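You operate a simulated robot arm through the tools that you are given. There is no shell and no other tool.

You run a simulated robot arm. Do the job below in one go: nothing can be reset, and whatever is moved stays where it is left.

## Task
Weigh the large cream sheet down with the green weight and brush talc on its patch.
Fine: weight first, and it stays on; use the flat green brush and the powder tray; the brush goes back. Set down upright: what you pick out, flat green brush. A coat counts when it lies all over at full strength: go over it till it gets no stronger.
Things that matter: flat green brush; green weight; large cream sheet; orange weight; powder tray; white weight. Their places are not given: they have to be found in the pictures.

Only the result counts: the job must be done as asked and must still hold three seconds after the hand-in. Knocking over, shifting, dropping, spilling or breaking anything else fails it. Flat cloth is picked up by pressing the open fingertips on it (5 to 10 N) and closing them slowly along it; thin cloth reads only 2 to 8 mm in the jaws.

## Robot
A 6-joint arm with a two-finger parallel gripper, fixed in place. Base frame: the origin is at the foot of the arm, x ahead of it, y to its left, z up. Lengths are in m, angles in degrees, forces in N, time in s.
Its first joint turns from -166.0 to 166.0 degrees. Payload 3.43 kg.
The tool frame sits at the grasp point between the pads (the TCP): z along the fingers, y along the line on which they close. The tips reach 0.034 m beyond it. The gripper opens to 0.128 m. The fingers are 0.024 m wide and 0.012 m thick; the gripper's body (0.048 by 0.13 m) begins 0.096 m behind the TCP.
Orientation is that of the tool frame in the base frame, as a unit quaternion [w, x, y, z]. With the fingers straight down and closing along the base's y, the tool's x points along the base's -x, its y along +y and its z along -z.

## Interface
- The arm moves only by the tool jog_arm. Its argument "commands" is a list of rows, each a list of 7 numbers: the turn, a rotation vector about the base's x, y, z in rad, then the shift along the base's x, y, z in cm, then the finger opening in cm, from 0 to 12.8. In form: [[rx, ry, rz, dx, dy, dz, fingers], ...]. A call has 1 to 20 rows; each row is the pose to reach, as a shift and turn from the pose commanded when the call began. A row lasts 0.2 s, in which the tool goes at most 0.05 m and 8.6 degrees; a call with a longer step from one row to the next is refused whole, and so is a gripper value outside its range. Where a pose cannot be reached the arm comes as near as it can. A force on the tool above 40 N (or 10 N above the force at the start of the call, whichever is more), or a blocked arm, ends the call early, and 0.2 s more pass. The fingers move at their own pace (about 0.153 m/s each) and stop on an object; they squeeze with about 44 N. The grip force told is the motor's: it shows also when the fingers shut on nothing. Time passes only in rows, and 0.2 s behind the last, so rows that repeat a pose let the fingers close. The reply holds the time, the measured pose of the TCP, the force on the tool along the base axes, the opening and the grip force, in the units named above and with some noise, with the torque about the TCP (base axes, N m) and any sound that the robot's microphone picked up.
- Cameras (640 x 400 px; columns grow to the right, rows downward): "scene" is fixed at [0.052, 0.5006, 1.563]; the picture's right is [-0.53, -0.85, 0.00], its down [-0.62, 0.38, -0.69] and it looks along [0.59, -0.36, -0.72] (base axes); focal length 366 px, centre (320, 200). "wrist" rides on the gripper at [0.076, -0.011, -0.16] in the tool frame; the picture's right is [0.15, 0.99, 0.00], its down [-0.88, 0.13, -0.46] and it looks along [-0.45, 0.07, 0.89] (tool axes); focal length 234 px, centre (320, 200).
- grab_frame(camera): a new picture of that camera. The clock stands still meanwhile.
- probe_pixels(camera, pixels): for up to 12 pixels [column, row] of the newest picture of that camera ("zoom" is the newest enlarged one), the place [x, y, z] in the base frame of the surface seen there, good to about 0.002 m. The clock stands still meanwhile.
- inspect(camera, box): a new picture of the part [left, top, right, bottom] of that camera's present view, enlarged. The clock stands still meanwhile.
- hand_in(): hands the job in; it is judged then, once.

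Leave the gripper open and the arm clear of the work at the hand-in unless told otherwise.

The tools are called after "Request:" by a JSON object that holds its "fn" and its "kwargs". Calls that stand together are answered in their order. jog_arm: Moves the arm, as the interface text tells. Its arguments: {"type":"object","properties":{"commands":{"type":"array","items":{"type":"array","items":{"type":"number"}}}},"required":["commands"]} The other tools are called the same way: grab_frame (camera) takes a picture; probe_pixels (camera, pixels) gives the place of the surface under pixels of a picture; inspect (camera, box) takes an enlarged picture of a part of a camera's view; hand_in () hands the job in.

At the start:

```text
time_s: 0.0
tcp_pos: [0.5256, 0.1873, 1.1593]
tcp_rot: [0.0, -0.001, 1.0, 0.0]
contact_force: [0.4, -0.2, 0.8]
moment: [0.0, 0.0, -0.03]
finger_gap: 0.128
grip_force: 0.0
```

scene: 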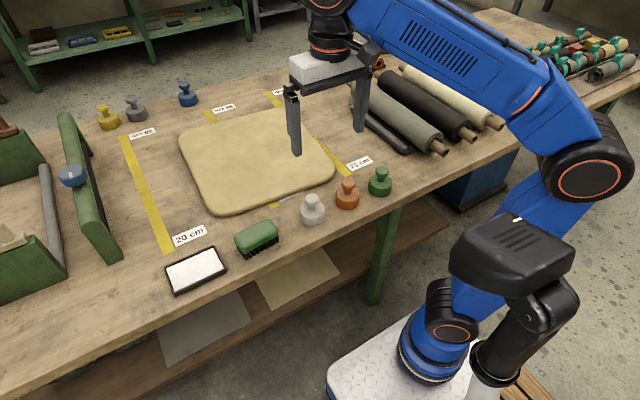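
wrist: 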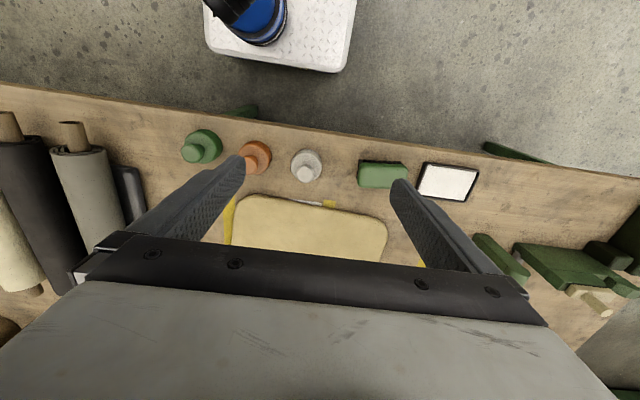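

I see a table with a cream sheet around (256,160), three weights at (312,209), (347,194), (380,182), a green brush at (257,237) and a white tray at (195,270). I'll take enlarged views first.

Request:
{"fn": "inspect", "kwargs": {"camera": "scene", "box": [150, 90, 410, 300]}}

Request:
{"fn": "grab_frame", "kwargs": {"camera": "wrist"}}

```text
1.90 times, centred on (280, 195) of scene
```

zoom: 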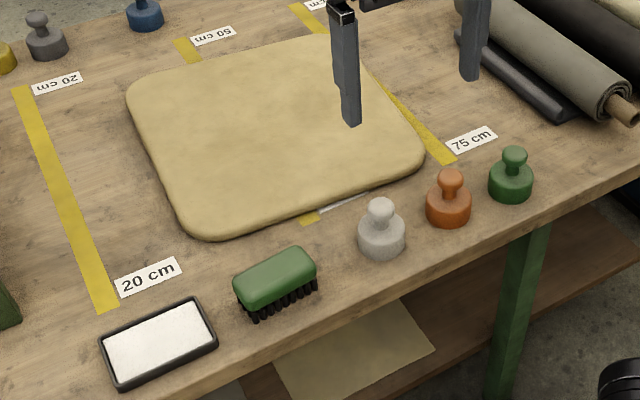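

```text
taken
```

wrist: 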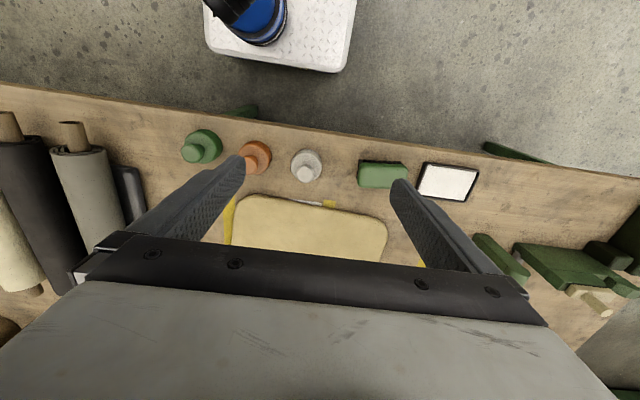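

The zoom shows the sheet, weights, brush and tray clearly. I'll probe zoom pixels on the sheet's corners (150,80), (320,45), (415,160), (200,230), the weights' knobs, the brush top, the tray and the table.

Request:
{"fn": "probe_pixels", "kwargs": {"camera": "zoom", "pixels": [[135, 85], [315, 42], [418, 160], [195, 230], [270, 130], [512, 155], [452, 177], [380, 207], [274, 275], [160, 342], [215, 345], [260, 340]]}}

Request:
{"fn": "inspect", "kwargs": {"camera": "scene", "box": [170, 100, 340, 220]}}

Request:
{"fn": "inspect", "kwargs": {"camera": "scene", "box": [0, 80, 240, 300]}}

```text
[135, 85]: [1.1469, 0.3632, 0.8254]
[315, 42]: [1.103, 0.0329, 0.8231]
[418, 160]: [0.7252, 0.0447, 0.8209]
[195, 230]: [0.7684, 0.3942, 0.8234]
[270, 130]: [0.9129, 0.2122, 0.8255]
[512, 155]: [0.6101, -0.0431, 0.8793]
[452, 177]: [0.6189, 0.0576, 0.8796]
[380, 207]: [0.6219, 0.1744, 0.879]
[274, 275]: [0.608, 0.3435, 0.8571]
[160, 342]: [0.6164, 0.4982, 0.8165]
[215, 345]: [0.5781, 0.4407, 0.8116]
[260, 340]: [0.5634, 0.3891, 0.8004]
```

```text
3.33 times, centred on (255, 160) of scene
```

zoom: 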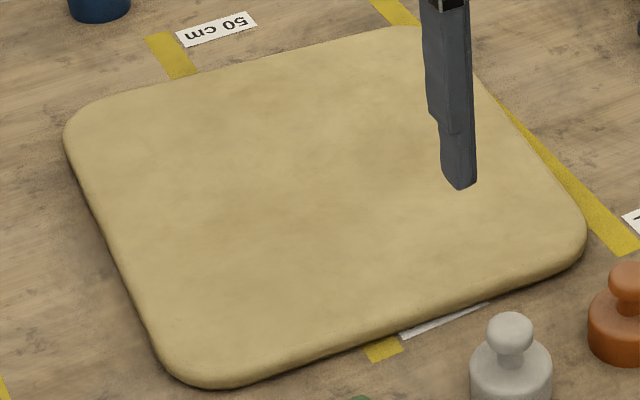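

```text
1.82 times, centred on (120, 190) of scene
```

zoom: 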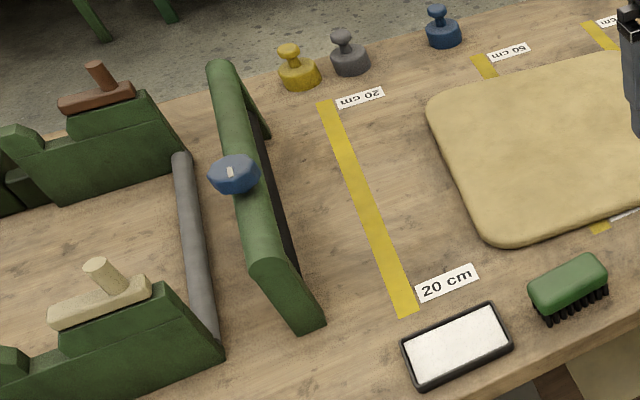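

The table top is near z 0.80 and the sheet's top about 0.823. No patch is visible from here, so I'll move the hand ahead over the sheet and look with the wrist camera.

Request:
{"fn": "jog_arm", "kwargs": {"commands": [[0, 0, 0, 4, 0, 0, 12.8], [0, 0, 0, 8, 0, 0, 12.8], [0, 0, 0, 12, 0, 0, 12.8], [0, 0, 0, 16, 0, 0, 12.8], [0, 0, 0, 20, 0, 0, 12.8], [0, 0, 0, 24, 0, 0, 12.8], [0, 0, 0, 26, 0, 0, 12.8]]}}

Request:
{"fn": "grab_frame", "kwargs": {"camera": "wrist"}}

Request:
{"fn": "grab_frame", "kwargs": {"camera": "scene"}}

```text
time_s: 1.6
tcp_pos: [0.7855, 0.1831, 1.1522]
tcp_rot: [0.002, 0.0, 1.0, 0.0]
contact_force: [-0.2, -0.4, 0.4]
moment: [0.01, -0.03, -0.01]
finger_gap: 0.1279
grip_force: 0.1
out of reach, approached as far as the arm can: row 6, 7
```

```text
taken
```

wrist: 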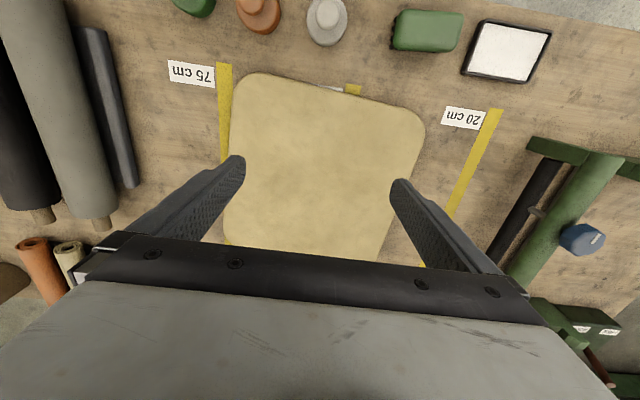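

```text
taken
```

scene: 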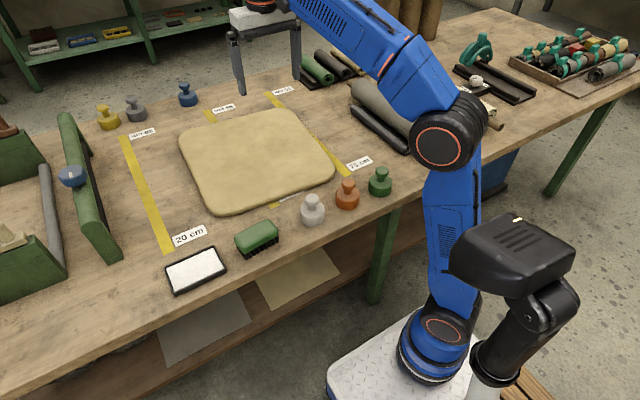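

The sheet is now free in the scene picture (180–335, 108–215). I'll enlarge it from both cameras to find the patch.

Request:
{"fn": "inspect", "kwargs": {"camera": "scene", "box": [170, 100, 345, 220]}}

Request:
{"fn": "inspect", "kwargs": {"camera": "wrist", "box": [210, 60, 440, 260]}}

```text
3.33 times, centred on (258, 160) of scene
```

zoom: 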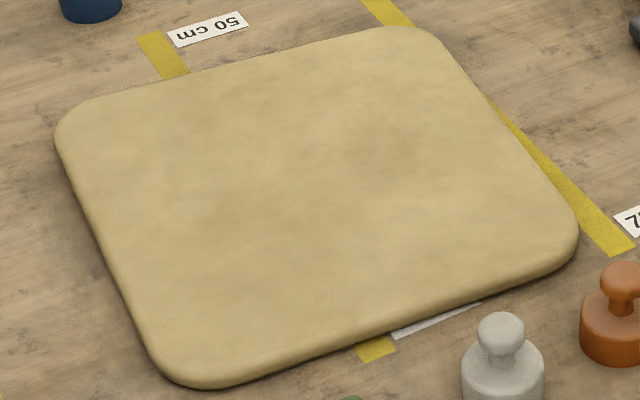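

```text
2.00 times, centred on (325, 160) of wrist
```

zoom: 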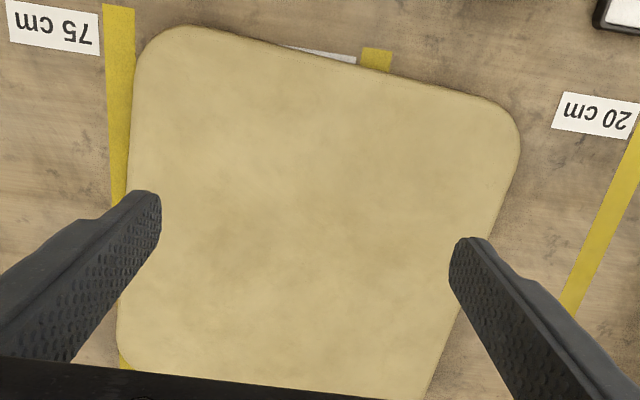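

No clear patch can be seen. I'll probe heights over the sheet and the table in the fresh zoom (scene), and then look closer at portions.

Request:
{"fn": "inspect", "kwargs": {"camera": "scene", "box": [175, 100, 260, 155]}}

Request:
{"fn": "inspect", "kwargs": {"camera": "scene", "box": [250, 100, 335, 155]}}

Request:
{"fn": "inspect", "kwargs": {"camera": "scene", "box": [185, 150, 270, 215]}}

Request:
{"fn": "inspect", "kwargs": {"camera": "scene", "box": [255, 145, 340, 210]}}

Request:
{"fn": "probe_pixels", "kwargs": {"camera": "scene", "pixels": [[200, 130], [230, 120], [260, 120], [290, 120], [215, 150], [255, 150], [300, 150], [220, 180], [260, 180], [310, 175], [170, 180], [345, 150]]}}

```text
7.27 times, centred on (218, 128) of scene
```

zoom: 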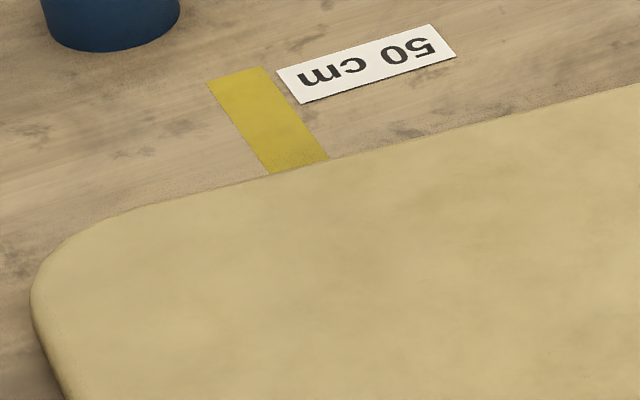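

```text
7.27 times, centred on (292, 128) of scene
```

zoom: 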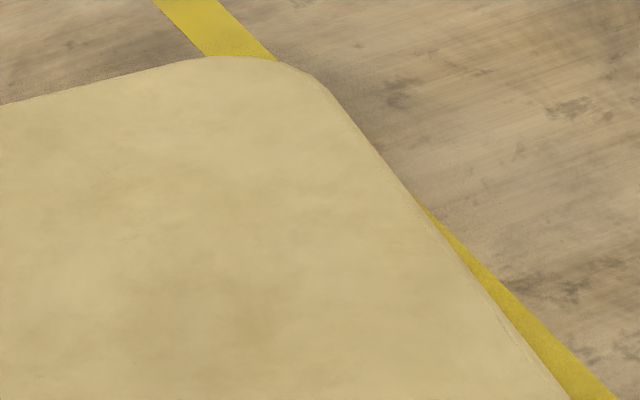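

```text
6.15 times, centred on (228, 182) of scene
```

zoom: 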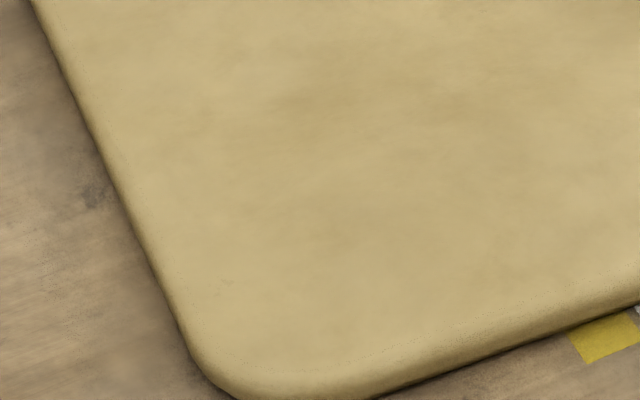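

```text
6.15 times, centred on (298, 178) of scene
```

zoom: 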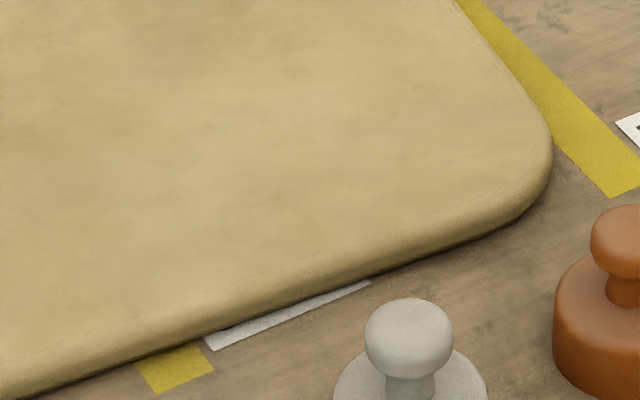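

```text
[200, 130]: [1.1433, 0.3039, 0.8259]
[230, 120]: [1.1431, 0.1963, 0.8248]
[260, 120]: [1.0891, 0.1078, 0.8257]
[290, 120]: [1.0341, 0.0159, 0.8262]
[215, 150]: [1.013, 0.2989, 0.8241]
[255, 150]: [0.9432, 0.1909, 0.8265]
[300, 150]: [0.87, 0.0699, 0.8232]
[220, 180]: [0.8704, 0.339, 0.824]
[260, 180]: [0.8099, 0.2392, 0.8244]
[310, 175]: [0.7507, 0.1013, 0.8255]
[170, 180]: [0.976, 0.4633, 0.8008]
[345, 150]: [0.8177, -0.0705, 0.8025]
```

Table is z≈0.801, sheet top ≈0.8245. I'll look at finer wrist enlargements of the sheet for a faint patch outline.

Request:
{"fn": "inspect", "kwargs": {"camera": "wrist", "box": [230, 70, 330, 140]}}

Request:
{"fn": "inspect", "kwargs": {"camera": "wrist", "box": [325, 80, 425, 160]}}

Request:
{"fn": "inspect", "kwargs": {"camera": "wrist", "box": [230, 130, 330, 240]}}

Request:
{"fn": "inspect", "kwargs": {"camera": "wrist", "box": [310, 140, 410, 250]}}

```text
5.71 times, centred on (280, 105) of wrist
```

zoom: 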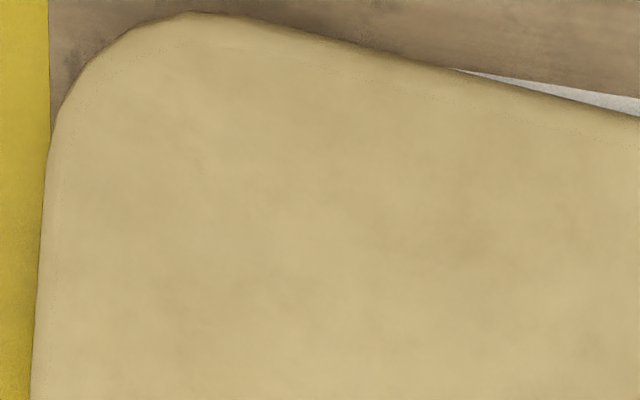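

```text
5.00 times, centred on (375, 120) of wrist
```

zoom: 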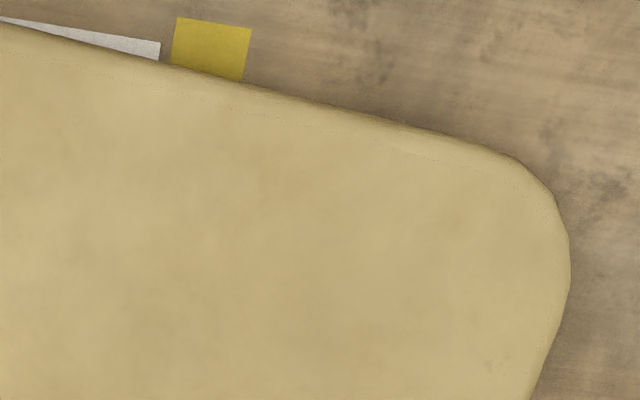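

```text
3.64 times, centred on (280, 185) of wrist
```

zoom: 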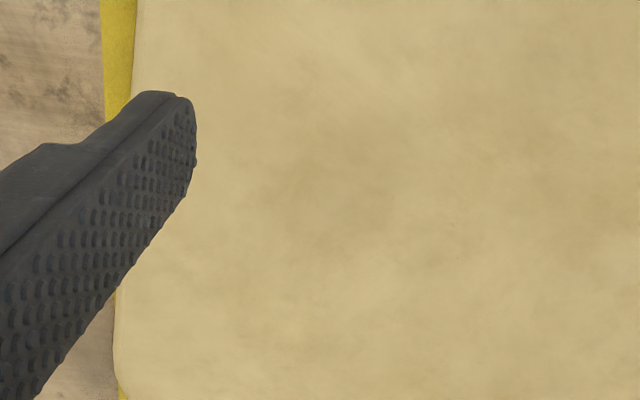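

```text
3.64 times, centred on (360, 195) of wrist
```

zoom: 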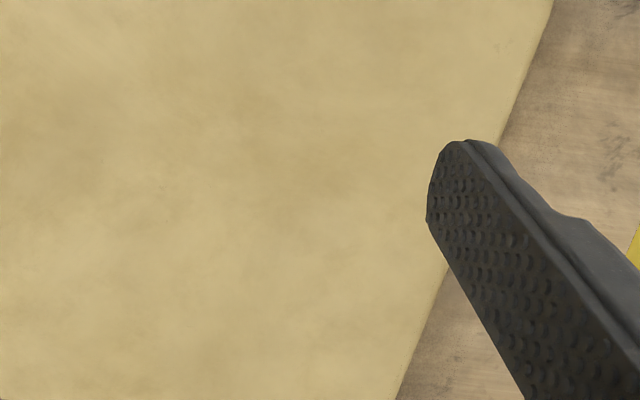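

No outline is visible anywhere on the sheet; the patch may only show once powder lands. I'll measure the sheet's outline in the wrist picture and enlarge the weights, brush and tray in the scene.

Request:
{"fn": "grab_frame", "kwargs": {"camera": "wrist"}}

Request:
{"fn": "probe_pixels", "kwargs": {"camera": "wrist", "pixels": [[250, 75], [236, 92], [300, 83], [350, 95], [405, 108], [422, 128], [415, 165], [230, 150], [322, 150], [226, 225], [345, 90], [395, 228]]}}

Request:
{"fn": "inspect", "kwargs": {"camera": "scene", "box": [290, 155, 400, 235]}}

```text
taken
```

wrist: 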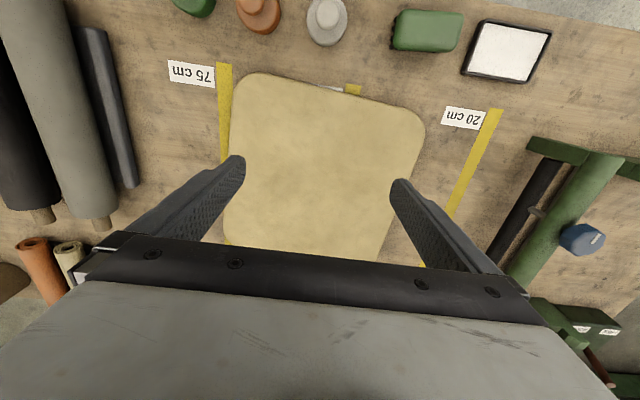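

```text
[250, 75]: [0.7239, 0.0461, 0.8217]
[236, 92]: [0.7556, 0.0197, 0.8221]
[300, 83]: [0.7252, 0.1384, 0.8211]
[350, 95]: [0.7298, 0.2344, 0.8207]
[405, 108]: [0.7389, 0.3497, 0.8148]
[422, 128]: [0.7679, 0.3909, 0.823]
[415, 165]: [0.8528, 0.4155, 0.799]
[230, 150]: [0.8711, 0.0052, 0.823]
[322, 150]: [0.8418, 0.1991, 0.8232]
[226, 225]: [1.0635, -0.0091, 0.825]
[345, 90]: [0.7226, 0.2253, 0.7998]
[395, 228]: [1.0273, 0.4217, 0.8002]
```

```text
5.00 times, centred on (345, 195) of scene
```

zoom: 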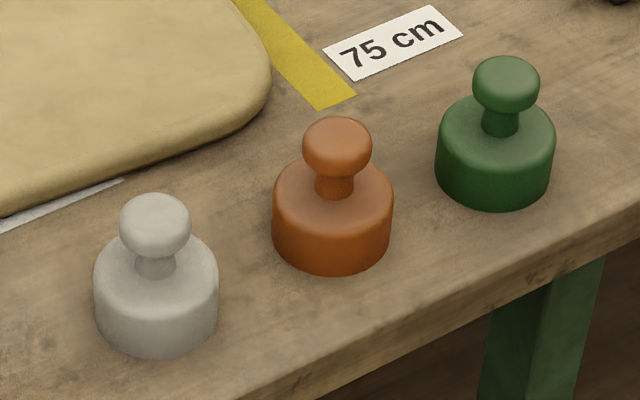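

The weight bodies look about 67 mm wide with knobs about 38 mm. I'll probe zoom pixels on the green weight (knob (508,75), body left/right edges, body top) and the others.

Request:
{"fn": "probe_pixels", "kwargs": {"camera": "zoom", "pixels": [[508, 70], [508, 90], [460, 125], [535, 130], [500, 145], [440, 150], [551, 150], [497, 195], [338, 135], [335, 240], [155, 210], [157, 320]]}}

Request:
{"fn": "inspect", "kwargs": {"camera": "scene", "box": [155, 205, 295, 305]}}

```text
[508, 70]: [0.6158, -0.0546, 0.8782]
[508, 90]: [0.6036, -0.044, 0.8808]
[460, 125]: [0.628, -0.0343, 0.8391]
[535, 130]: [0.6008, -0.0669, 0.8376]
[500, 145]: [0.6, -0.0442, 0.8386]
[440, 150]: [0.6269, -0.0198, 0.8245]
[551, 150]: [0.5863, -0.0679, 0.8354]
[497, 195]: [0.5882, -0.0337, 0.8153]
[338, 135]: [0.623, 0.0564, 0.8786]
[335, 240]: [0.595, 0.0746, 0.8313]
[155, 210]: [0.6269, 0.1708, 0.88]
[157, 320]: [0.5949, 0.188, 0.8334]
```

```text
4.00 times, centred on (225, 255) of scene
```

zoom: 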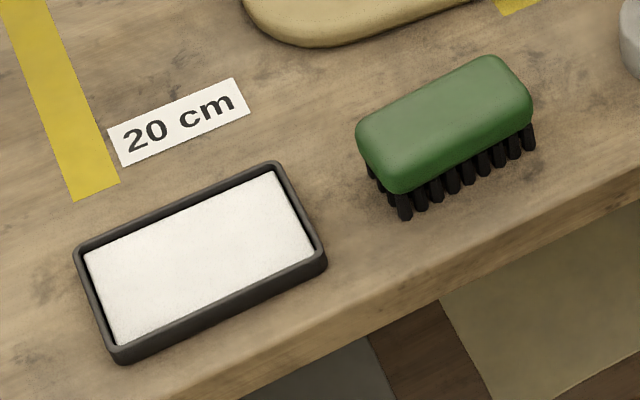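

Green weight centre is about (0.61, −0.046), body 67 mm wide and 40 mm tall. I'll turn the hand 90° (so the fingers close along x, away from the orange neighbour) while moving to hover above it at z≈1.0.

Request:
{"fn": "jog_arm", "kwargs": {"commands": [[0, 0, -0.1428, -1.6, -2.1, 0, 12.8], [0, 0, -0.2856, -3.2, -4.2, 0, 12.8], [0, 0, -0.4284, -4.8, -6.3, -1, 12.8], [0, 0, -0.5712, -6.4, -8.4, -3, 12.8], [0, 0, -0.714, -8, -10.5, -5, 12.8], [0, 0, -0.8568, -9.6, -12.6, -7, 12.8], [0, 0, -0.9996, -11.2, -14.7, -9, 12.8], [0, 0, -1.1424, -12.8, -16.8, -11, 12.8], [0, 0, -1.2852, -14.4, -18.9, -13, 12.8], [0, 0, -1.428, -16, -21, -15, 12.8], [0, 0, -1.5708, -17.6, -23, -15.5, 12.8], [0, 0, -1.5708, -17.6, -23, -15.5, 12.8]]}}

Request:
{"fn": "grab_frame", "kwargs": {"camera": "wrist"}}

Request:
{"fn": "grab_frame", "kwargs": {"camera": "scene"}}

```text
time_s: 4.2
tcp_pos: [0.6088, -0.0426, 0.9958]
tcp_rot: [0.0, 0.708, 0.707, 0.0]
contact_force: [-0.8, 1.0, -0.3]
moment: [-0.02, 0.02, -0.02]
finger_gap: 0.1278
grip_force: 0.1
```

```text
taken
```

wrist: 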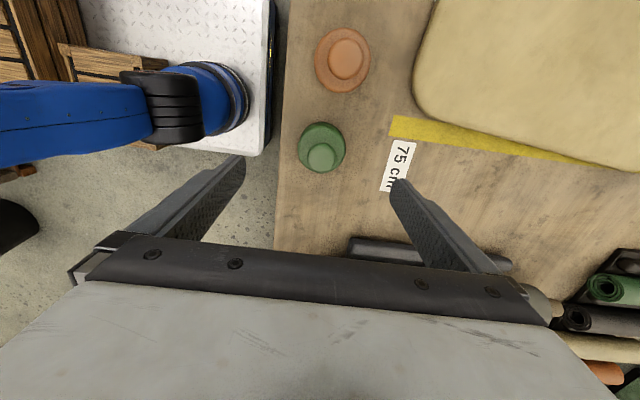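

```text
taken
```

scene: 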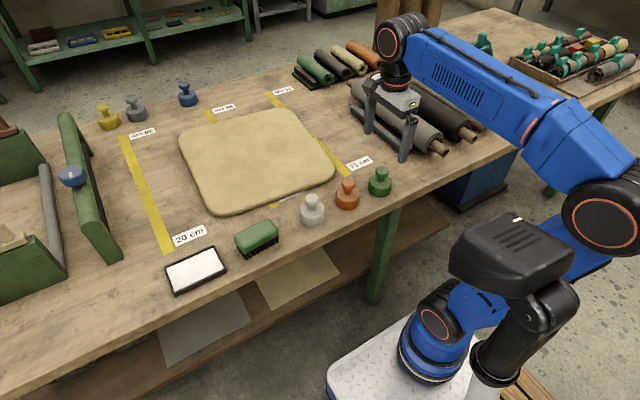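

The green weight sits at wrist (322,148) between the fingers. I'll enlarge it and probe its knob and body rims.

Request:
{"fn": "inspect", "kwargs": {"camera": "wrist", "box": [270, 100, 380, 190]}}

Request:
{"fn": "probe_pixels", "kwargs": {"camera": "wrist", "pixels": [[322, 157], [310, 157], [333, 157], [321, 145], [321, 168], [322, 130], [305, 148], [341, 148], [322, 126], [320, 170]]}}

```text
4.44 times, centred on (325, 145) of wrist
```

zoom: 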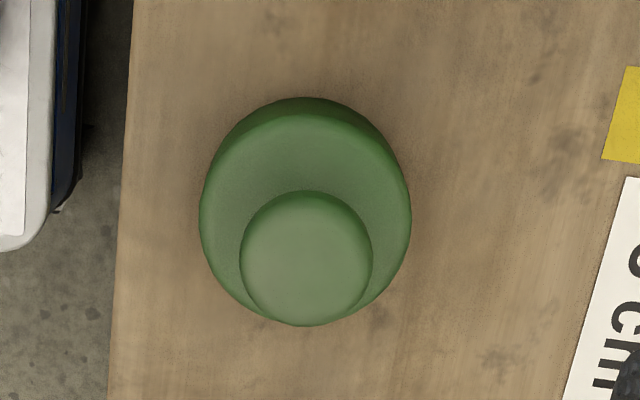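

```text
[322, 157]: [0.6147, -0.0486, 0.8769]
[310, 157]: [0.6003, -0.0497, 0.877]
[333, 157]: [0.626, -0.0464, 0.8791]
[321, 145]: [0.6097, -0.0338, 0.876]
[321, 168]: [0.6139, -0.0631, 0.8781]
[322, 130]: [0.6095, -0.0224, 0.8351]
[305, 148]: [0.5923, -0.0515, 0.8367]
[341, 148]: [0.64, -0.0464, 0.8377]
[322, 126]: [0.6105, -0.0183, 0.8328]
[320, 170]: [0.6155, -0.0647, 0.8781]
```

Weight centre is about (0.612, −0.049). I'll align and go down to TCP z≈0.840 (tips 6 mm above the table) with the fingers open astride the body.

Request:
{"fn": "jog_arm", "kwargs": {"commands": [[0, 0, 0, 0.3, -0.6, -3, 12.8], [0, 0, 0, 0.3, -0.6, -7, 12.8], [0, 0, 0, 0.3, -0.6, -11, 12.8], [0, 0, 0, 0.3, -0.6, -14, 12.8], [0, 0, 0, 0.3, -0.6, -15.5, 12.8], [0, 0, 0, 0.3, -0.6, -15.5, 12.8]]}}

Request:
{"fn": "grab_frame", "kwargs": {"camera": "wrist"}}

Request:
{"fn": "inspect", "kwargs": {"camera": "scene", "box": [310, 110, 450, 220]}}

```text
time_s: 5.6
tcp_pos: [0.6096, -0.0511, 0.8418]
tcp_rot: [0.0, 0.707, 0.707, 0.0]
contact_force: [0.0, 0.2, 0.6]
moment: [0.01, 0.0, 0.01]
finger_gap: 0.128
grip_force: 0.1
```

```text
taken
```

wrist: 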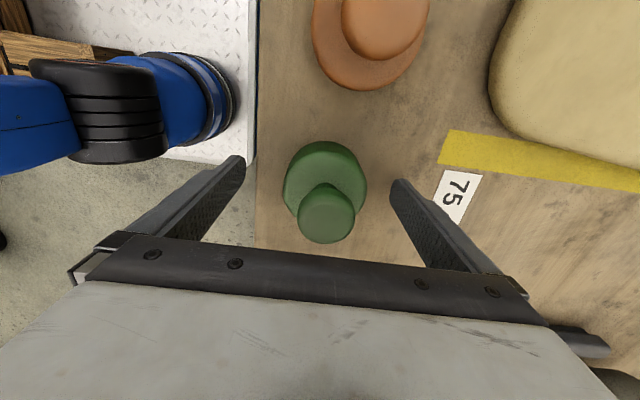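

```text
3.64 times, centred on (380, 165) of scene
```

zoom: 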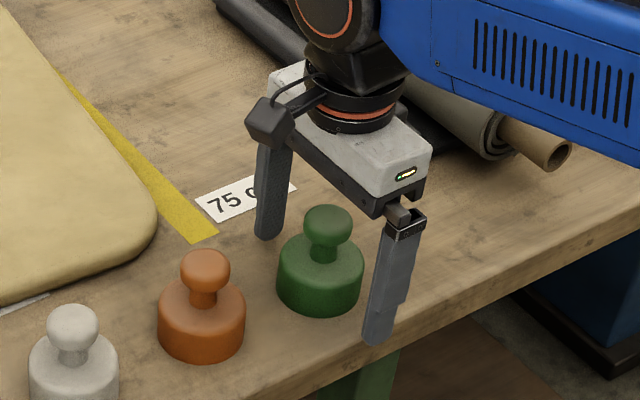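

The fingers stand astride the green weight. I'll close slowly on it.

Request:
{"fn": "jog_arm", "kwargs": {"commands": [[0, 0, 0, 0, 0, 0, 10], [0, 0, 0, 0, 0, 0, 8.5], [0, 0, 0, 0, 0, 0, 7.6], [0, 0, 0, 0, 0, 0, 7.2], [0, 0, 0, 0, 0, 0, 6.8], [0, 0, 0, 0, 0, 0, 6.4], [0, 0, 0, 0, 0, 0, 6], [0, 0, 0, 0, 0, 0, 5.5], [0, 0, 0, 0, 0, 0, 5], [0, 0, 0, 0, 0, 0, 5]]}}

```text
time_s: 7.8
tcp_pos: [0.6086, -0.0516, 0.8415]
tcp_rot: [0.0, 0.707, 0.707, 0.0]
contact_force: [3.8, -0.1, 0.3]
moment: [-0.01, -0.12, 0.06]
finger_gap: 0.0667
grip_force: 44.0
```

Gripped at 66.7 mm with 44 N. I'll lift it 12 cm straight up and check the load.

Request:
{"fn": "jog_arm", "kwargs": {"commands": [[0, 0, 0, 0, 0, 1, 5], [0, 0, 0, 0, 0, 3, 5], [0, 0, 0, 0, 0, 6, 5], [0, 0, 0, 0, 0, 9, 5], [0, 0, 0, 0, 0, 12, 5], [0, 0, 0, 0, 0, 12, 5]]}}

Request:
{"fn": "grab_frame", "kwargs": {"camera": "scene"}}

```text
time_s: 9.2
tcp_pos: [0.6105, -0.0513, 0.9612]
tcp_rot: [0.0, 0.707, 0.707, 0.0]
contact_force: [-0.3, 0.7, -10.1]
moment: [0.03, 0.01, -0.02]
finger_gap: 0.0667
grip_force: 44.1
```

```text
taken
```

scene: 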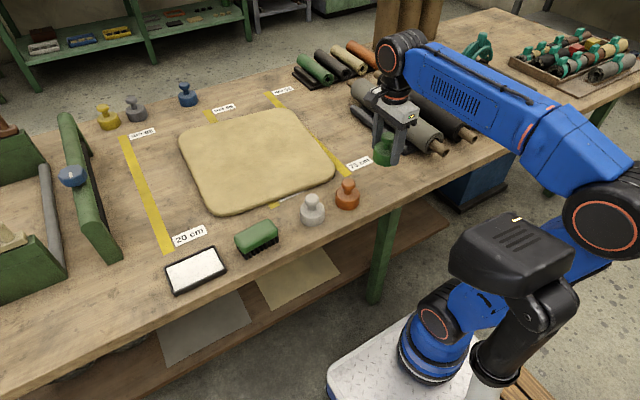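

It holds (10 N, about 1 kg). I'll carry it at this height over the sheet's near-right corner, to about (0.768, 0.052), and check.

Request:
{"fn": "jog_arm", "kwargs": {"commands": [[0, 0, 0, 3, 2, 0, 5], [0, 0, 0, 6, 4, 0, 5], [0, 0, 0, 9, 6, 0, 5], [0, 0, 0, 12, 8, 0, 5], [0, 0, 0, 14.5, 9.8, 0, 5], [0, 0, 0, 15.8, 10.3, 0, 5], [0, 0, 0, 15.8, 10.3, 0, 5]]}}

Request:
{"fn": "grab_frame", "kwargs": {"camera": "wrist"}}

Request:
{"fn": "inspect", "kwargs": {"camera": "scene", "box": [170, 80, 410, 230]}}

```text
time_s: 10.8
tcp_pos: [0.7696, 0.0507, 0.9605]
tcp_rot: [0.0, 0.707, 0.707, 0.0]
contact_force: [-0.1, 0.1, -10.8]
moment: [0.06, 0.0, 0.03]
finger_gap: 0.0666
grip_force: 44.2
```

```text
taken
```

wrist: 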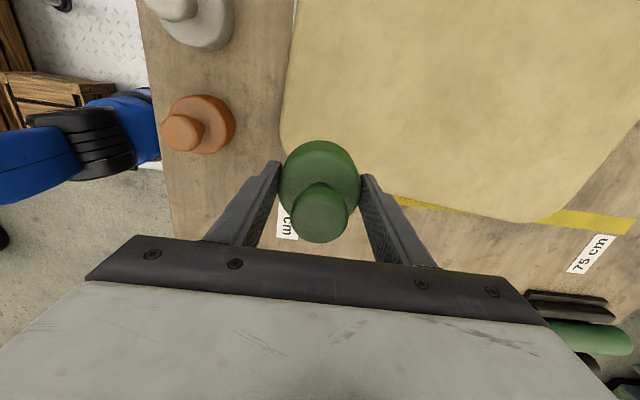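

```text
2.67 times, centred on (290, 155) of scene
```

zoom: 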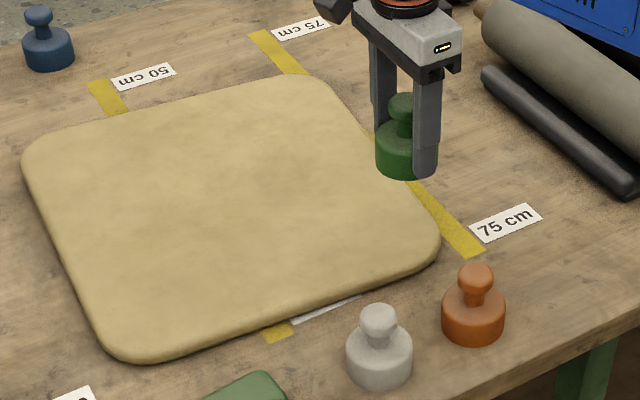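

I'm over the corner. The sheet fills the top right of the wrist view (290–620, 0–200), so I'll enlarge it to search once more for the patch and measure the right edge.

Request:
{"fn": "inspect", "kwargs": {"camera": "wrist", "box": [280, 0, 640, 225]}}

Request:
{"fn": "probe_pixels", "kwargs": {"camera": "wrist", "pixels": [[285, 130], [290, 60], [400, 190], [450, 200], [500, 210], [540, 218], [370, 160], [283, 120]]}}

```text
1.78 times, centred on (460, 112) of wrist
```

zoom: 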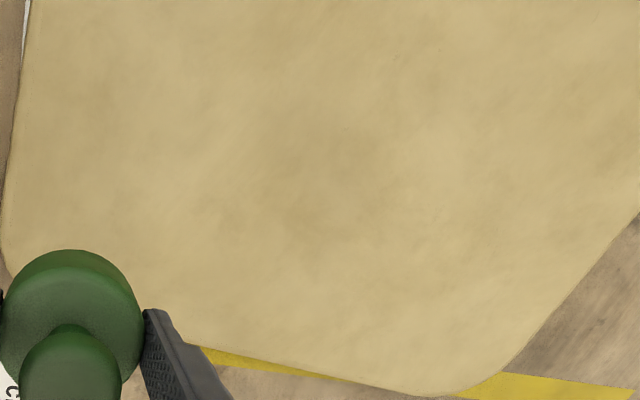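

```text
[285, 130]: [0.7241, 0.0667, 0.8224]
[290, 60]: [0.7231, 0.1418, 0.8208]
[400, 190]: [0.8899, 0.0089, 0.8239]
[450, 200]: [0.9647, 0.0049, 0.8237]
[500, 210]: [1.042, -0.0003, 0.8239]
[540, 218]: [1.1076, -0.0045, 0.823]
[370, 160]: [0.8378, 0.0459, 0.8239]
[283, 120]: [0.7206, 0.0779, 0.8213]
```

The weight's centre (0.770, 0.051) leaves about 45 mm to both edges. I'll go down until just above the sheet.

Request:
{"fn": "jog_arm", "kwargs": {"commands": [[0, 0, 0, 0, 0, -3, 5], [0, 0, 0, 0, 0, -6, 5], [0, 0, 0, 0, 0, -8, 5], [0, 0, 0, 0, 0, -9, 5], [0, 0, 0, 0, 0, -9.2, 5], [0, 0, 0, 0, 0, -9.2, 5]]}}

```text
time_s: 12.2
tcp_pos: [0.7685, 0.052, 0.8701]
tcp_rot: [0.001, 0.708, 0.707, 0.0]
contact_force: [-0.2, 0.7, -10.2]
moment: [0.05, 0.01, 0.03]
finger_gap: 0.0667
grip_force: 43.7
```

Still hanging free (−10 N), with about 5 mm left. I'll step down in 1 mm steps watching the force.

Request:
{"fn": "jog_arm", "kwargs": {"commands": [[0, 0, 0, 0, 0, -0.2, 5], [0, 0, 0, 0, 0, -0.3, 5], [0, 0, 0, 0, 0, -0.4, 5], [0, 0, 0, 0, 0, -0.4, 5]]}}

```text
time_s: 13.2
tcp_pos: [0.7695, 0.0516, 0.8658]
tcp_rot: [0.0, 0.707, 0.707, 0.001]
contact_force: [-2.1, -2.4, 3.4]
moment: [-0.16, 0.27, 0.02]
finger_gap: 0.067
grip_force: 44.1
```

Contact is made (+3.4 N on the tool). I'll open the fingers and then rise clear.

Request:
{"fn": "jog_arm", "kwargs": {"commands": [[0, 0, 0, 0, 0, 0, 6.7], [0, 0, 0, 0, 0, 0, 7.2], [0, 0, 0, 0, 0, 0, 8], [0, 0, 0, 0, 0, 0, 10], [0, 0, 0, 0, 0, 0, 12], [0, 0, 0, 0, 0, 0, 12]]}}

Request:
{"fn": "inspect", "kwargs": {"camera": "scene", "box": [250, 110, 390, 220]}}

Request:
{"fn": "grab_frame", "kwargs": {"camera": "wrist"}}

```text
time_s: 14.6
tcp_pos: [0.7684, 0.0533, 0.8663]
tcp_rot: [0.0, 0.707, 0.707, 0.001]
contact_force: [0.1, -0.1, -0.2]
moment: [0.03, 0.0, 0.0]
finger_gap: 0.1199
grip_force: 0.1
```

```text
3.64 times, centred on (320, 165) of scene
```

zoom: 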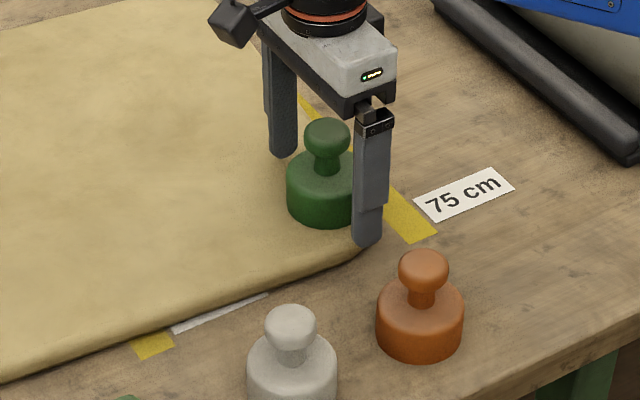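

```text
taken
```

wrist: 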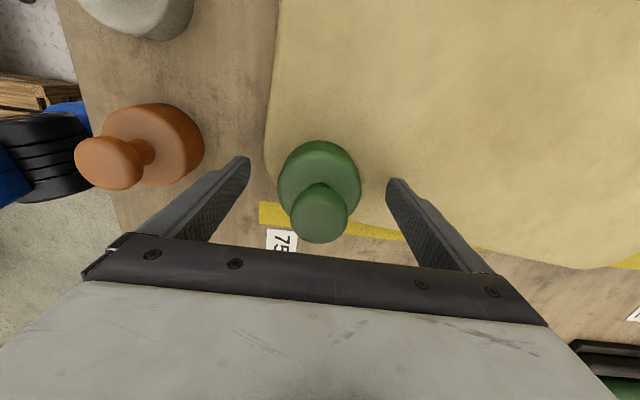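

The weight stands upright, let go, on the sheet. I'll rise and move to hover over the brush at about (0.61, 0.34).

Request:
{"fn": "jog_arm", "kwargs": {"commands": [[0, 0, 0, 0, 0, 3, 12], [0, 0, 0, 0, 0, 7, 12], [0, 0, 0, 0, 0, 11, 12], [0, 0, 0, -1, 2, 14, 12], [0, 0, 0, -3, 6, 14, 12], [0, 0, 0, -5.5, 10, 14, 12], [0, 0, 0, -8, 14, 14, 12], [0, 0, 0, -10.5, 18, 14, 12], [0, 0, 0, -13, 22, 14, 12], [0, 0, 0, -15, 26, 14, 12], [0, 0, 0, -15.8, 28.7, 14, 12], [0, 0, 0, -15.8, 28.7, 14, 12]]}}

Request:
{"fn": "grab_frame", "kwargs": {"camera": "wrist"}}

Request:
{"fn": "grab_frame", "kwargs": {"camera": "scene"}}

```text
time_s: 17.2
tcp_pos: [0.6098, 0.34, 1.0062]
tcp_rot: [0.0, 0.708, 0.707, 0.001]
contact_force: [0.9, 0.0, 0.1]
moment: [0.01, -0.01, 0.0]
finger_gap: 0.12
grip_force: 0.0
```

```text
taken
```

wrist: 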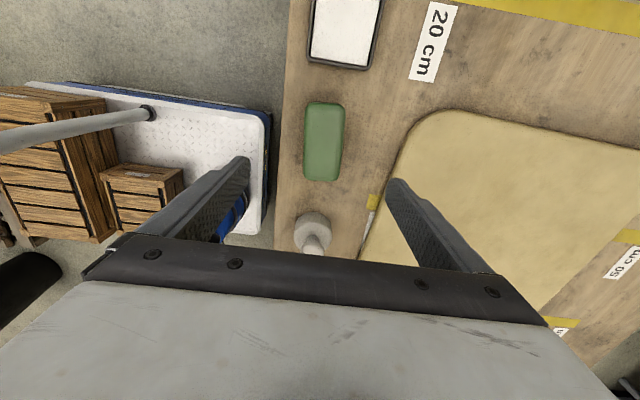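

```text
taken
```

scene: 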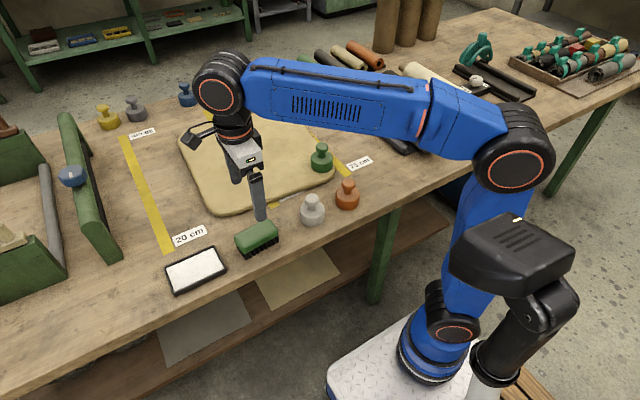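

The brush is at wrist (323,141). I'll enlarge it and probe its corners in the wrist picture.

Request:
{"fn": "inspect", "kwargs": {"camera": "wrist", "box": [275, 90, 375, 190]}}

Request:
{"fn": "inspect", "kwargs": {"camera": "scene", "box": [220, 205, 300, 265]}}

Request:
{"fn": "probe_pixels", "kwargs": {"camera": "wrist", "pixels": [[311, 106], [341, 106], [308, 174], [337, 174], [325, 108], [322, 176], [309, 140], [340, 140], [324, 140], [360, 140], [345, 40], [318, 60]]}}

```text
4.00 times, centred on (325, 140) of wrist
```

zoom: 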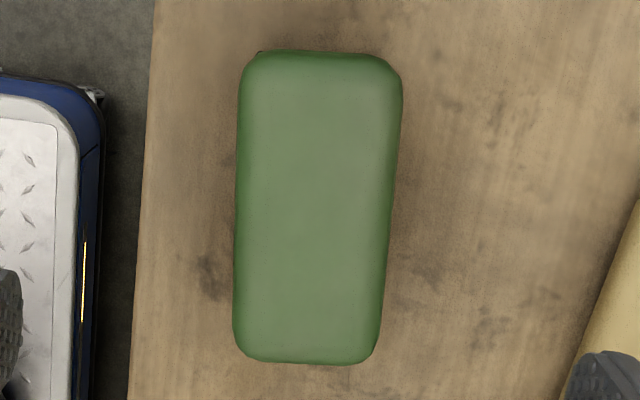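

```text
6.67 times, centred on (260, 235) of scene
```

zoom: 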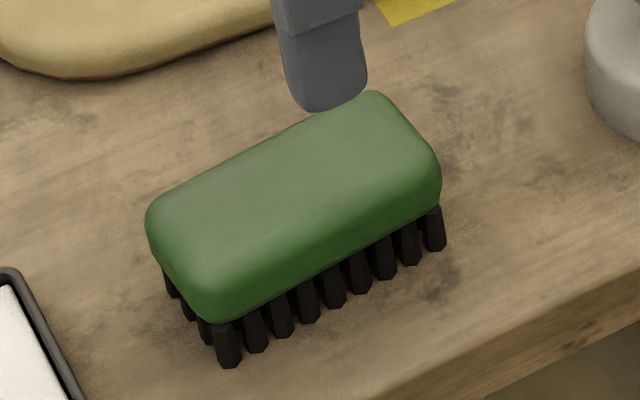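

```text
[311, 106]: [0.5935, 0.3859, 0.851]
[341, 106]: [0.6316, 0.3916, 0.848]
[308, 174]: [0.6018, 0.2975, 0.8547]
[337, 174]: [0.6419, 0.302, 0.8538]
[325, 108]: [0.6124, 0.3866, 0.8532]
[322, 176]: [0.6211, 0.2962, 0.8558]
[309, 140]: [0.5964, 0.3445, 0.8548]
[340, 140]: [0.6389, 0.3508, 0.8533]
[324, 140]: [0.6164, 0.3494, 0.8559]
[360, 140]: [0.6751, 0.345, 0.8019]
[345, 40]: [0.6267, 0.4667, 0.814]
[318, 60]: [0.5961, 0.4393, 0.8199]
```

The brush is about 100 × 50 mm, centred near (0.617, 0.345), its long axis turned about +6° from y. I'll probe the block's lower edge and the bristles in the scene zoom.

Request:
{"fn": "probe_pixels", "kwargs": {"camera": "zoom", "pixels": [[215, 310], [320, 265], [320, 245], [430, 205], [228, 340], [228, 362], [330, 300], [440, 245], [160, 215], [215, 290], [290, 200], [150, 220]]}}

Request:
{"fn": "inspect", "kwargs": {"camera": "scene", "box": [155, 235, 240, 300]}}

```text
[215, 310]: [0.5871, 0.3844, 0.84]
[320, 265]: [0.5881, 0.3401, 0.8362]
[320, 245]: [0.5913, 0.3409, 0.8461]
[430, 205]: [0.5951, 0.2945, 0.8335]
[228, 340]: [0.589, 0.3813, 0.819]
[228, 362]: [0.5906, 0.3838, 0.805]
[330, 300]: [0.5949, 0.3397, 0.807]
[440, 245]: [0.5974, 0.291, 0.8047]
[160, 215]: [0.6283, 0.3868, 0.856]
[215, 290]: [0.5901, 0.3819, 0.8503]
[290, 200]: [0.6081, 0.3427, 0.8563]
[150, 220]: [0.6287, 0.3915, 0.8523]
```

```text
6.15 times, centred on (198, 268) of scene
```

zoom: 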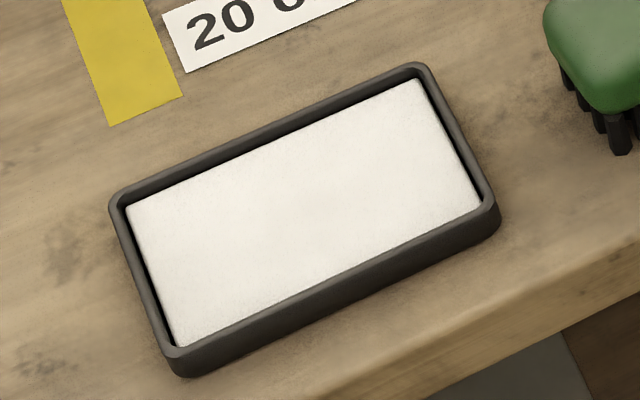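

Block bottom is about z 0.829, with bristles below it to the table. Now I'll probe the tray's rim and powder in this zoom.

Request:
{"fn": "probe_pixels", "kwargs": {"camera": "zoom", "pixels": [[115, 200], [420, 68], [492, 205], [175, 357], [130, 210], [415, 85], [478, 205], [180, 342], [300, 215], [145, 275], [300, 300], [265, 130]]}}

```text
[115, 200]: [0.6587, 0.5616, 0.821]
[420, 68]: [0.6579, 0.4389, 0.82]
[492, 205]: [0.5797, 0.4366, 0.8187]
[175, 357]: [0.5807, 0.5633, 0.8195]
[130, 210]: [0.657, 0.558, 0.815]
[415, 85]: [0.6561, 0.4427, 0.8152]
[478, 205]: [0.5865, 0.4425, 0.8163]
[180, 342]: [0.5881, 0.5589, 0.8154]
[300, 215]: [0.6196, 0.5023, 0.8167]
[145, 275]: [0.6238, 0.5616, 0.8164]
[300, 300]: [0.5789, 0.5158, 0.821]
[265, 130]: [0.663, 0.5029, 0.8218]
```

Tray: centre about (0.619, 0.500), inside about 73 × 117 mm, powder at z 0.8165, rim 0.8205. Now I'll turn 6° and go down astride the brush to TCP z≈0.866 (tips at 0.832, just beside the lower part of the block).

Request:
{"fn": "jog_arm", "kwargs": {"commands": [[0, 0, 0.1, 0.7, 0.5, -3, 12], [0, 0, 0.1, 0.7, 0.5, -7, 12], [0, 0, 0.1, 0.7, 0.5, -11, 12], [0, 0, 0.1, 0.7, 0.5, -13, 12], [0, 0, 0.1, 0.7, 0.5, -14, 12], [0, 0, 0.1, 0.7, 0.5, -14, 12]]}}

Request:
{"fn": "grab_frame", "kwargs": {"camera": "wrist"}}

Request:
{"fn": "inspect", "kwargs": {"camera": "scene", "box": [200, 180, 310, 270]}}

```text
time_s: 18.6
tcp_pos: [0.6185, 0.3452, 0.8666]
tcp_rot: [-0.001, 0.671, 0.741, 0.0]
contact_force: [0.3, 0.6, 0.2]
moment: [0.02, 0.01, 0.01]
finger_gap: 0.1202
grip_force: 0.1
```

```text
taken
```

wrist: 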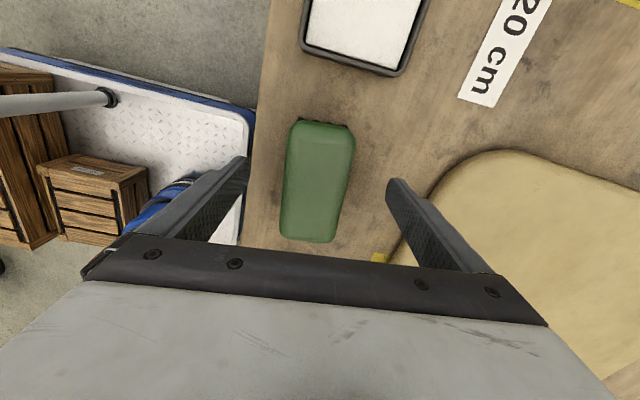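

```text
4.44 times, centred on (255, 225) of scene
```

zoom: 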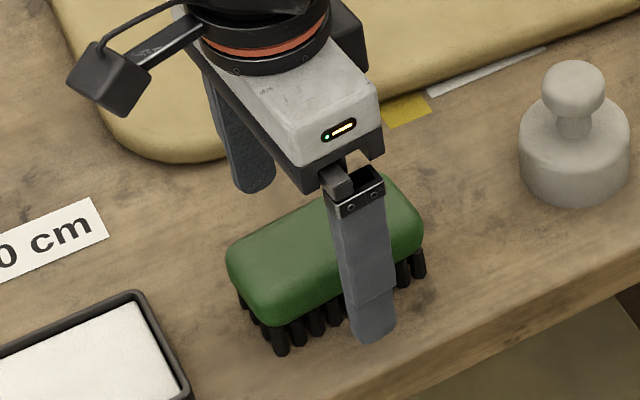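

The fingers straddle the block. I'll close slowly on it.

Request:
{"fn": "jog_arm", "kwargs": {"commands": [[0, 0, 0, 0, 0, 0, 9], [0, 0, 0, 0, 0, 0, 7.5], [0, 0, 0, 0, 0, 0, 6.8], [0, 0, 0, 0, 0, 0, 6.3], [0, 0, 0, 0, 0, 0, 5.9], [0, 0, 0, 0, 0, 0, 5.5], [0, 0, 0, 0, 0, 0, 5.1], [0, 0, 0, 0, 0, 0, 4.7], [0, 0, 0, 0, 0, 0, 4.3], [0, 0, 0, 0, 0, 0, 4], [0, 0, 0, 0, 0, 0, 4]]}}

Request:
{"fn": "inspect", "kwargs": {"camera": "scene", "box": [200, 180, 310, 270]}}

Request:
{"fn": "grab_frame", "kwargs": {"camera": "wrist"}}

```text
time_s: 21.0
tcp_pos: [0.6194, 0.3451, 0.8655]
tcp_rot: [0.0, 0.671, 0.741, 0.0]
contact_force: [-0.1, -0.2, 0.9]
moment: [-0.02, 0.0, -0.06]
finger_gap: 0.0534
grip_force: 44.0
```

```text
4.44 times, centred on (255, 225) of scene
```

zoom: 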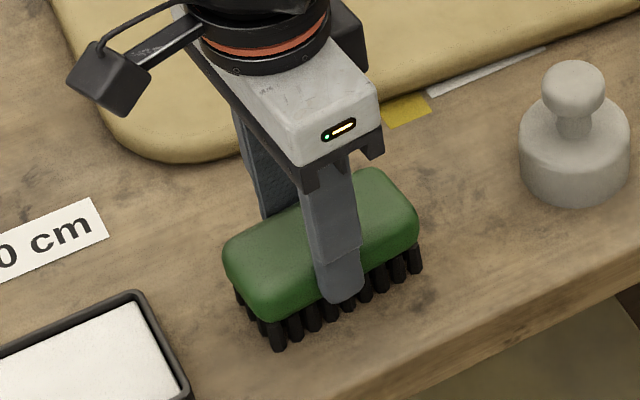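

```text
taken
```

wrist: 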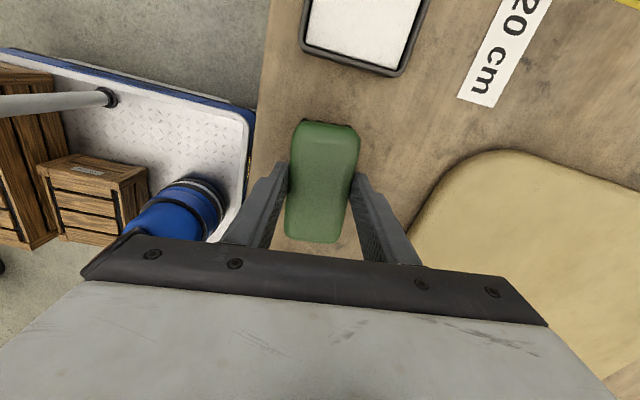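

The brush is gripped at 53 mm. I'll lift it 8 cm.

Request:
{"fn": "jog_arm", "kwargs": {"commands": [[0, 0, 0, 0, 0, 0.5, 4], [0, 0, 0, 0, 0, 2, 4], [0, 0, 0, 0, 0, 5, 4], [0, 0, 0, 0, 0, 8, 4], [0, 0, 0, 0, 0, 8, 4]]}}

Request:
{"fn": "inspect", "kwargs": {"camera": "scene", "box": [190, 150, 320, 260]}}

```text
time_s: 22.2
tcp_pos: [0.6188, 0.3453, 0.946]
tcp_rot: [0.0, 0.671, 0.742, 0.0]
contact_force: [-0.9, 0.1, -0.8]
moment: [-0.02, -0.03, 0.0]
finger_gap: 0.0534
grip_force: 43.9
```

```text
3.64 times, centred on (255, 205) of scene
```

zoom: 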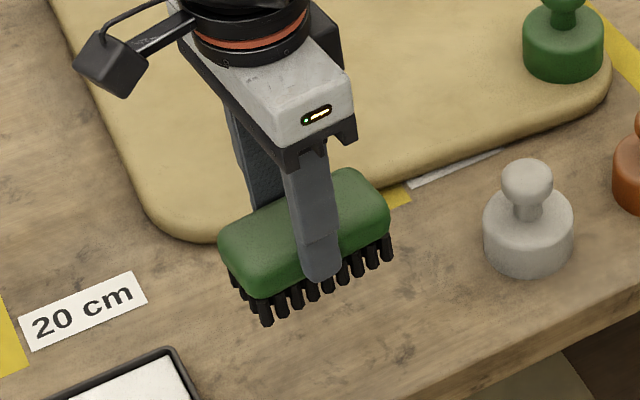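

The brush hangs level. I'll carry it over the tray (0.619, 0.500), turning −6° to line up with it.

Request:
{"fn": "jog_arm", "kwargs": {"commands": [[0, 0, -0.02, 0, 3, 0, 4], [0, 0, -0.04, 0, 6, 0, 4], [0, 0, -0.06, 0, 9, 0, 4], [0, 0, -0.08, 0, 12, 0, 4], [0, 0, -0.1, 0, 14.5, 0, 4], [0, 0, -0.1, 0, 15.4, 0, 4], [0, 0, -0.1, 0, 15.4, 0, 4]]}}

Request:
{"fn": "grab_frame", "kwargs": {"camera": "wrist"}}

Request:
{"fn": "inspect", "kwargs": {"camera": "scene", "box": [130, 180, 290, 310]}}

```text
time_s: 23.8
tcp_pos: [0.6198, 0.5013, 0.9446]
tcp_rot: [0.0, 0.707, 0.707, 0.0]
contact_force: [-0.4, 0.2, -1.5]
moment: [0.0, -0.01, -0.03]
finger_gap: 0.0533
grip_force: 44.2
```

```text
taken
```

wrist: 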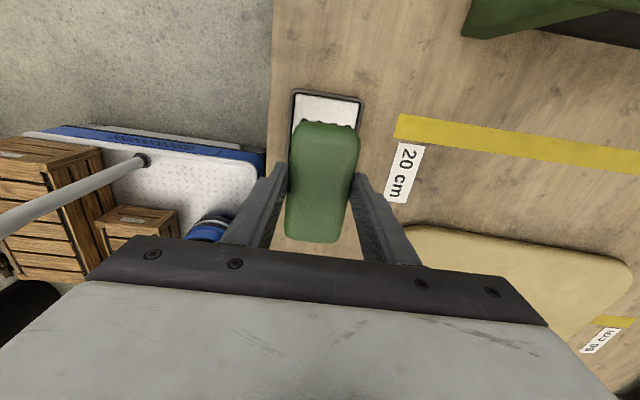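

```text
3.08 times, centred on (210, 245) of scene
```

zoom: 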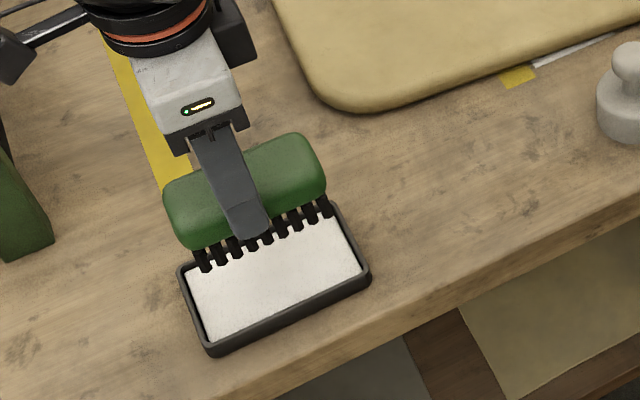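

The brush hovers over the tray. I'll probe the brush's top corners in the wrist picture to know its offset from the TCP.

Request:
{"fn": "probe_pixels", "kwargs": {"camera": "wrist", "pixels": [[300, 128], [353, 130], [325, 126], [290, 232], [340, 236], [315, 238], [323, 180], [298, 95], [362, 100]]}}

Request:
{"fn": "probe_pixels", "kwargs": {"camera": "zoom", "pixels": [[203, 268], [325, 212], [265, 245], [190, 225], [300, 145]]}}

```text
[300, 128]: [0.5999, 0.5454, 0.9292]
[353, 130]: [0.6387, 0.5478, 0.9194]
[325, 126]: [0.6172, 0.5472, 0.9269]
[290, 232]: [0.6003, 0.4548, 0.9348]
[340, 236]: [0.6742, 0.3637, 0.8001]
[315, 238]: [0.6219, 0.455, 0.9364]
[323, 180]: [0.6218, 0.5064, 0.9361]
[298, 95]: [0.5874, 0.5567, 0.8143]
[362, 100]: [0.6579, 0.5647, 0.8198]
```

```text
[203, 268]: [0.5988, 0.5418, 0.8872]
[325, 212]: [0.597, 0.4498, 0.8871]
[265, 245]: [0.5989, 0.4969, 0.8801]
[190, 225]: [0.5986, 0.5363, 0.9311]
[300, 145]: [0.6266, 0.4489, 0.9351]
```

The brush is centred over the tray, bristle tips 65 mm below the TCP. I'll go down to just above the powder.

Request:
{"fn": "jog_arm", "kwargs": {"commands": [[0, 0, 0, 0, 0, -2, 4], [0, 0, 0, 0, 0, -4, 4], [0, 0, 0, 0, 0, -5.5, 4], [0, 0, 0, 0, 0, -6.0, 4], [0, 0, 0, 0, 0, -6.2, 4], [0, 0, 0, 0, 0, -6.2, 4]]}}

Request:
{"fn": "inspect", "kwargs": {"camera": "scene", "box": [130, 200, 270, 310]}}

```text
time_s: 25.2
tcp_pos: [0.6193, 0.499, 0.8836]
tcp_rot: [0.0, 0.707, 0.707, 0.0]
contact_force: [0.4, 0.4, -0.8]
moment: [0.0, 0.01, -0.02]
finger_gap: 0.053
grip_force: 44.6
```

```text
3.64 times, centred on (200, 255) of scene
```

zoom: 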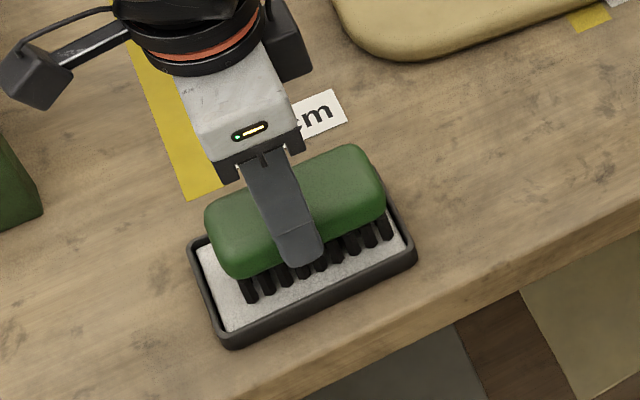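

Nearly on the powder. I'll press down in 1 mm steps and read the force.

Request:
{"fn": "jog_arm", "kwargs": {"commands": [[0, 0, 0, 0, 0, -0.1, 4], [0, 0, 0, 0, 0, -0.2, 4], [0, 0, 0, 0, 0, -0.3, 4], [0, 0, 0, 0, 0, -0.3, 4]]}}

```text
time_s: 26.2
tcp_pos: [0.618, 0.4989, 0.8807]
tcp_rot: [0.0, 0.707, 0.707, 0.002]
contact_force: [2.0, 2.0, 11.6]
moment: [-0.45, -0.06, 0.11]
finger_gap: 0.0529
grip_force: 43.6
```

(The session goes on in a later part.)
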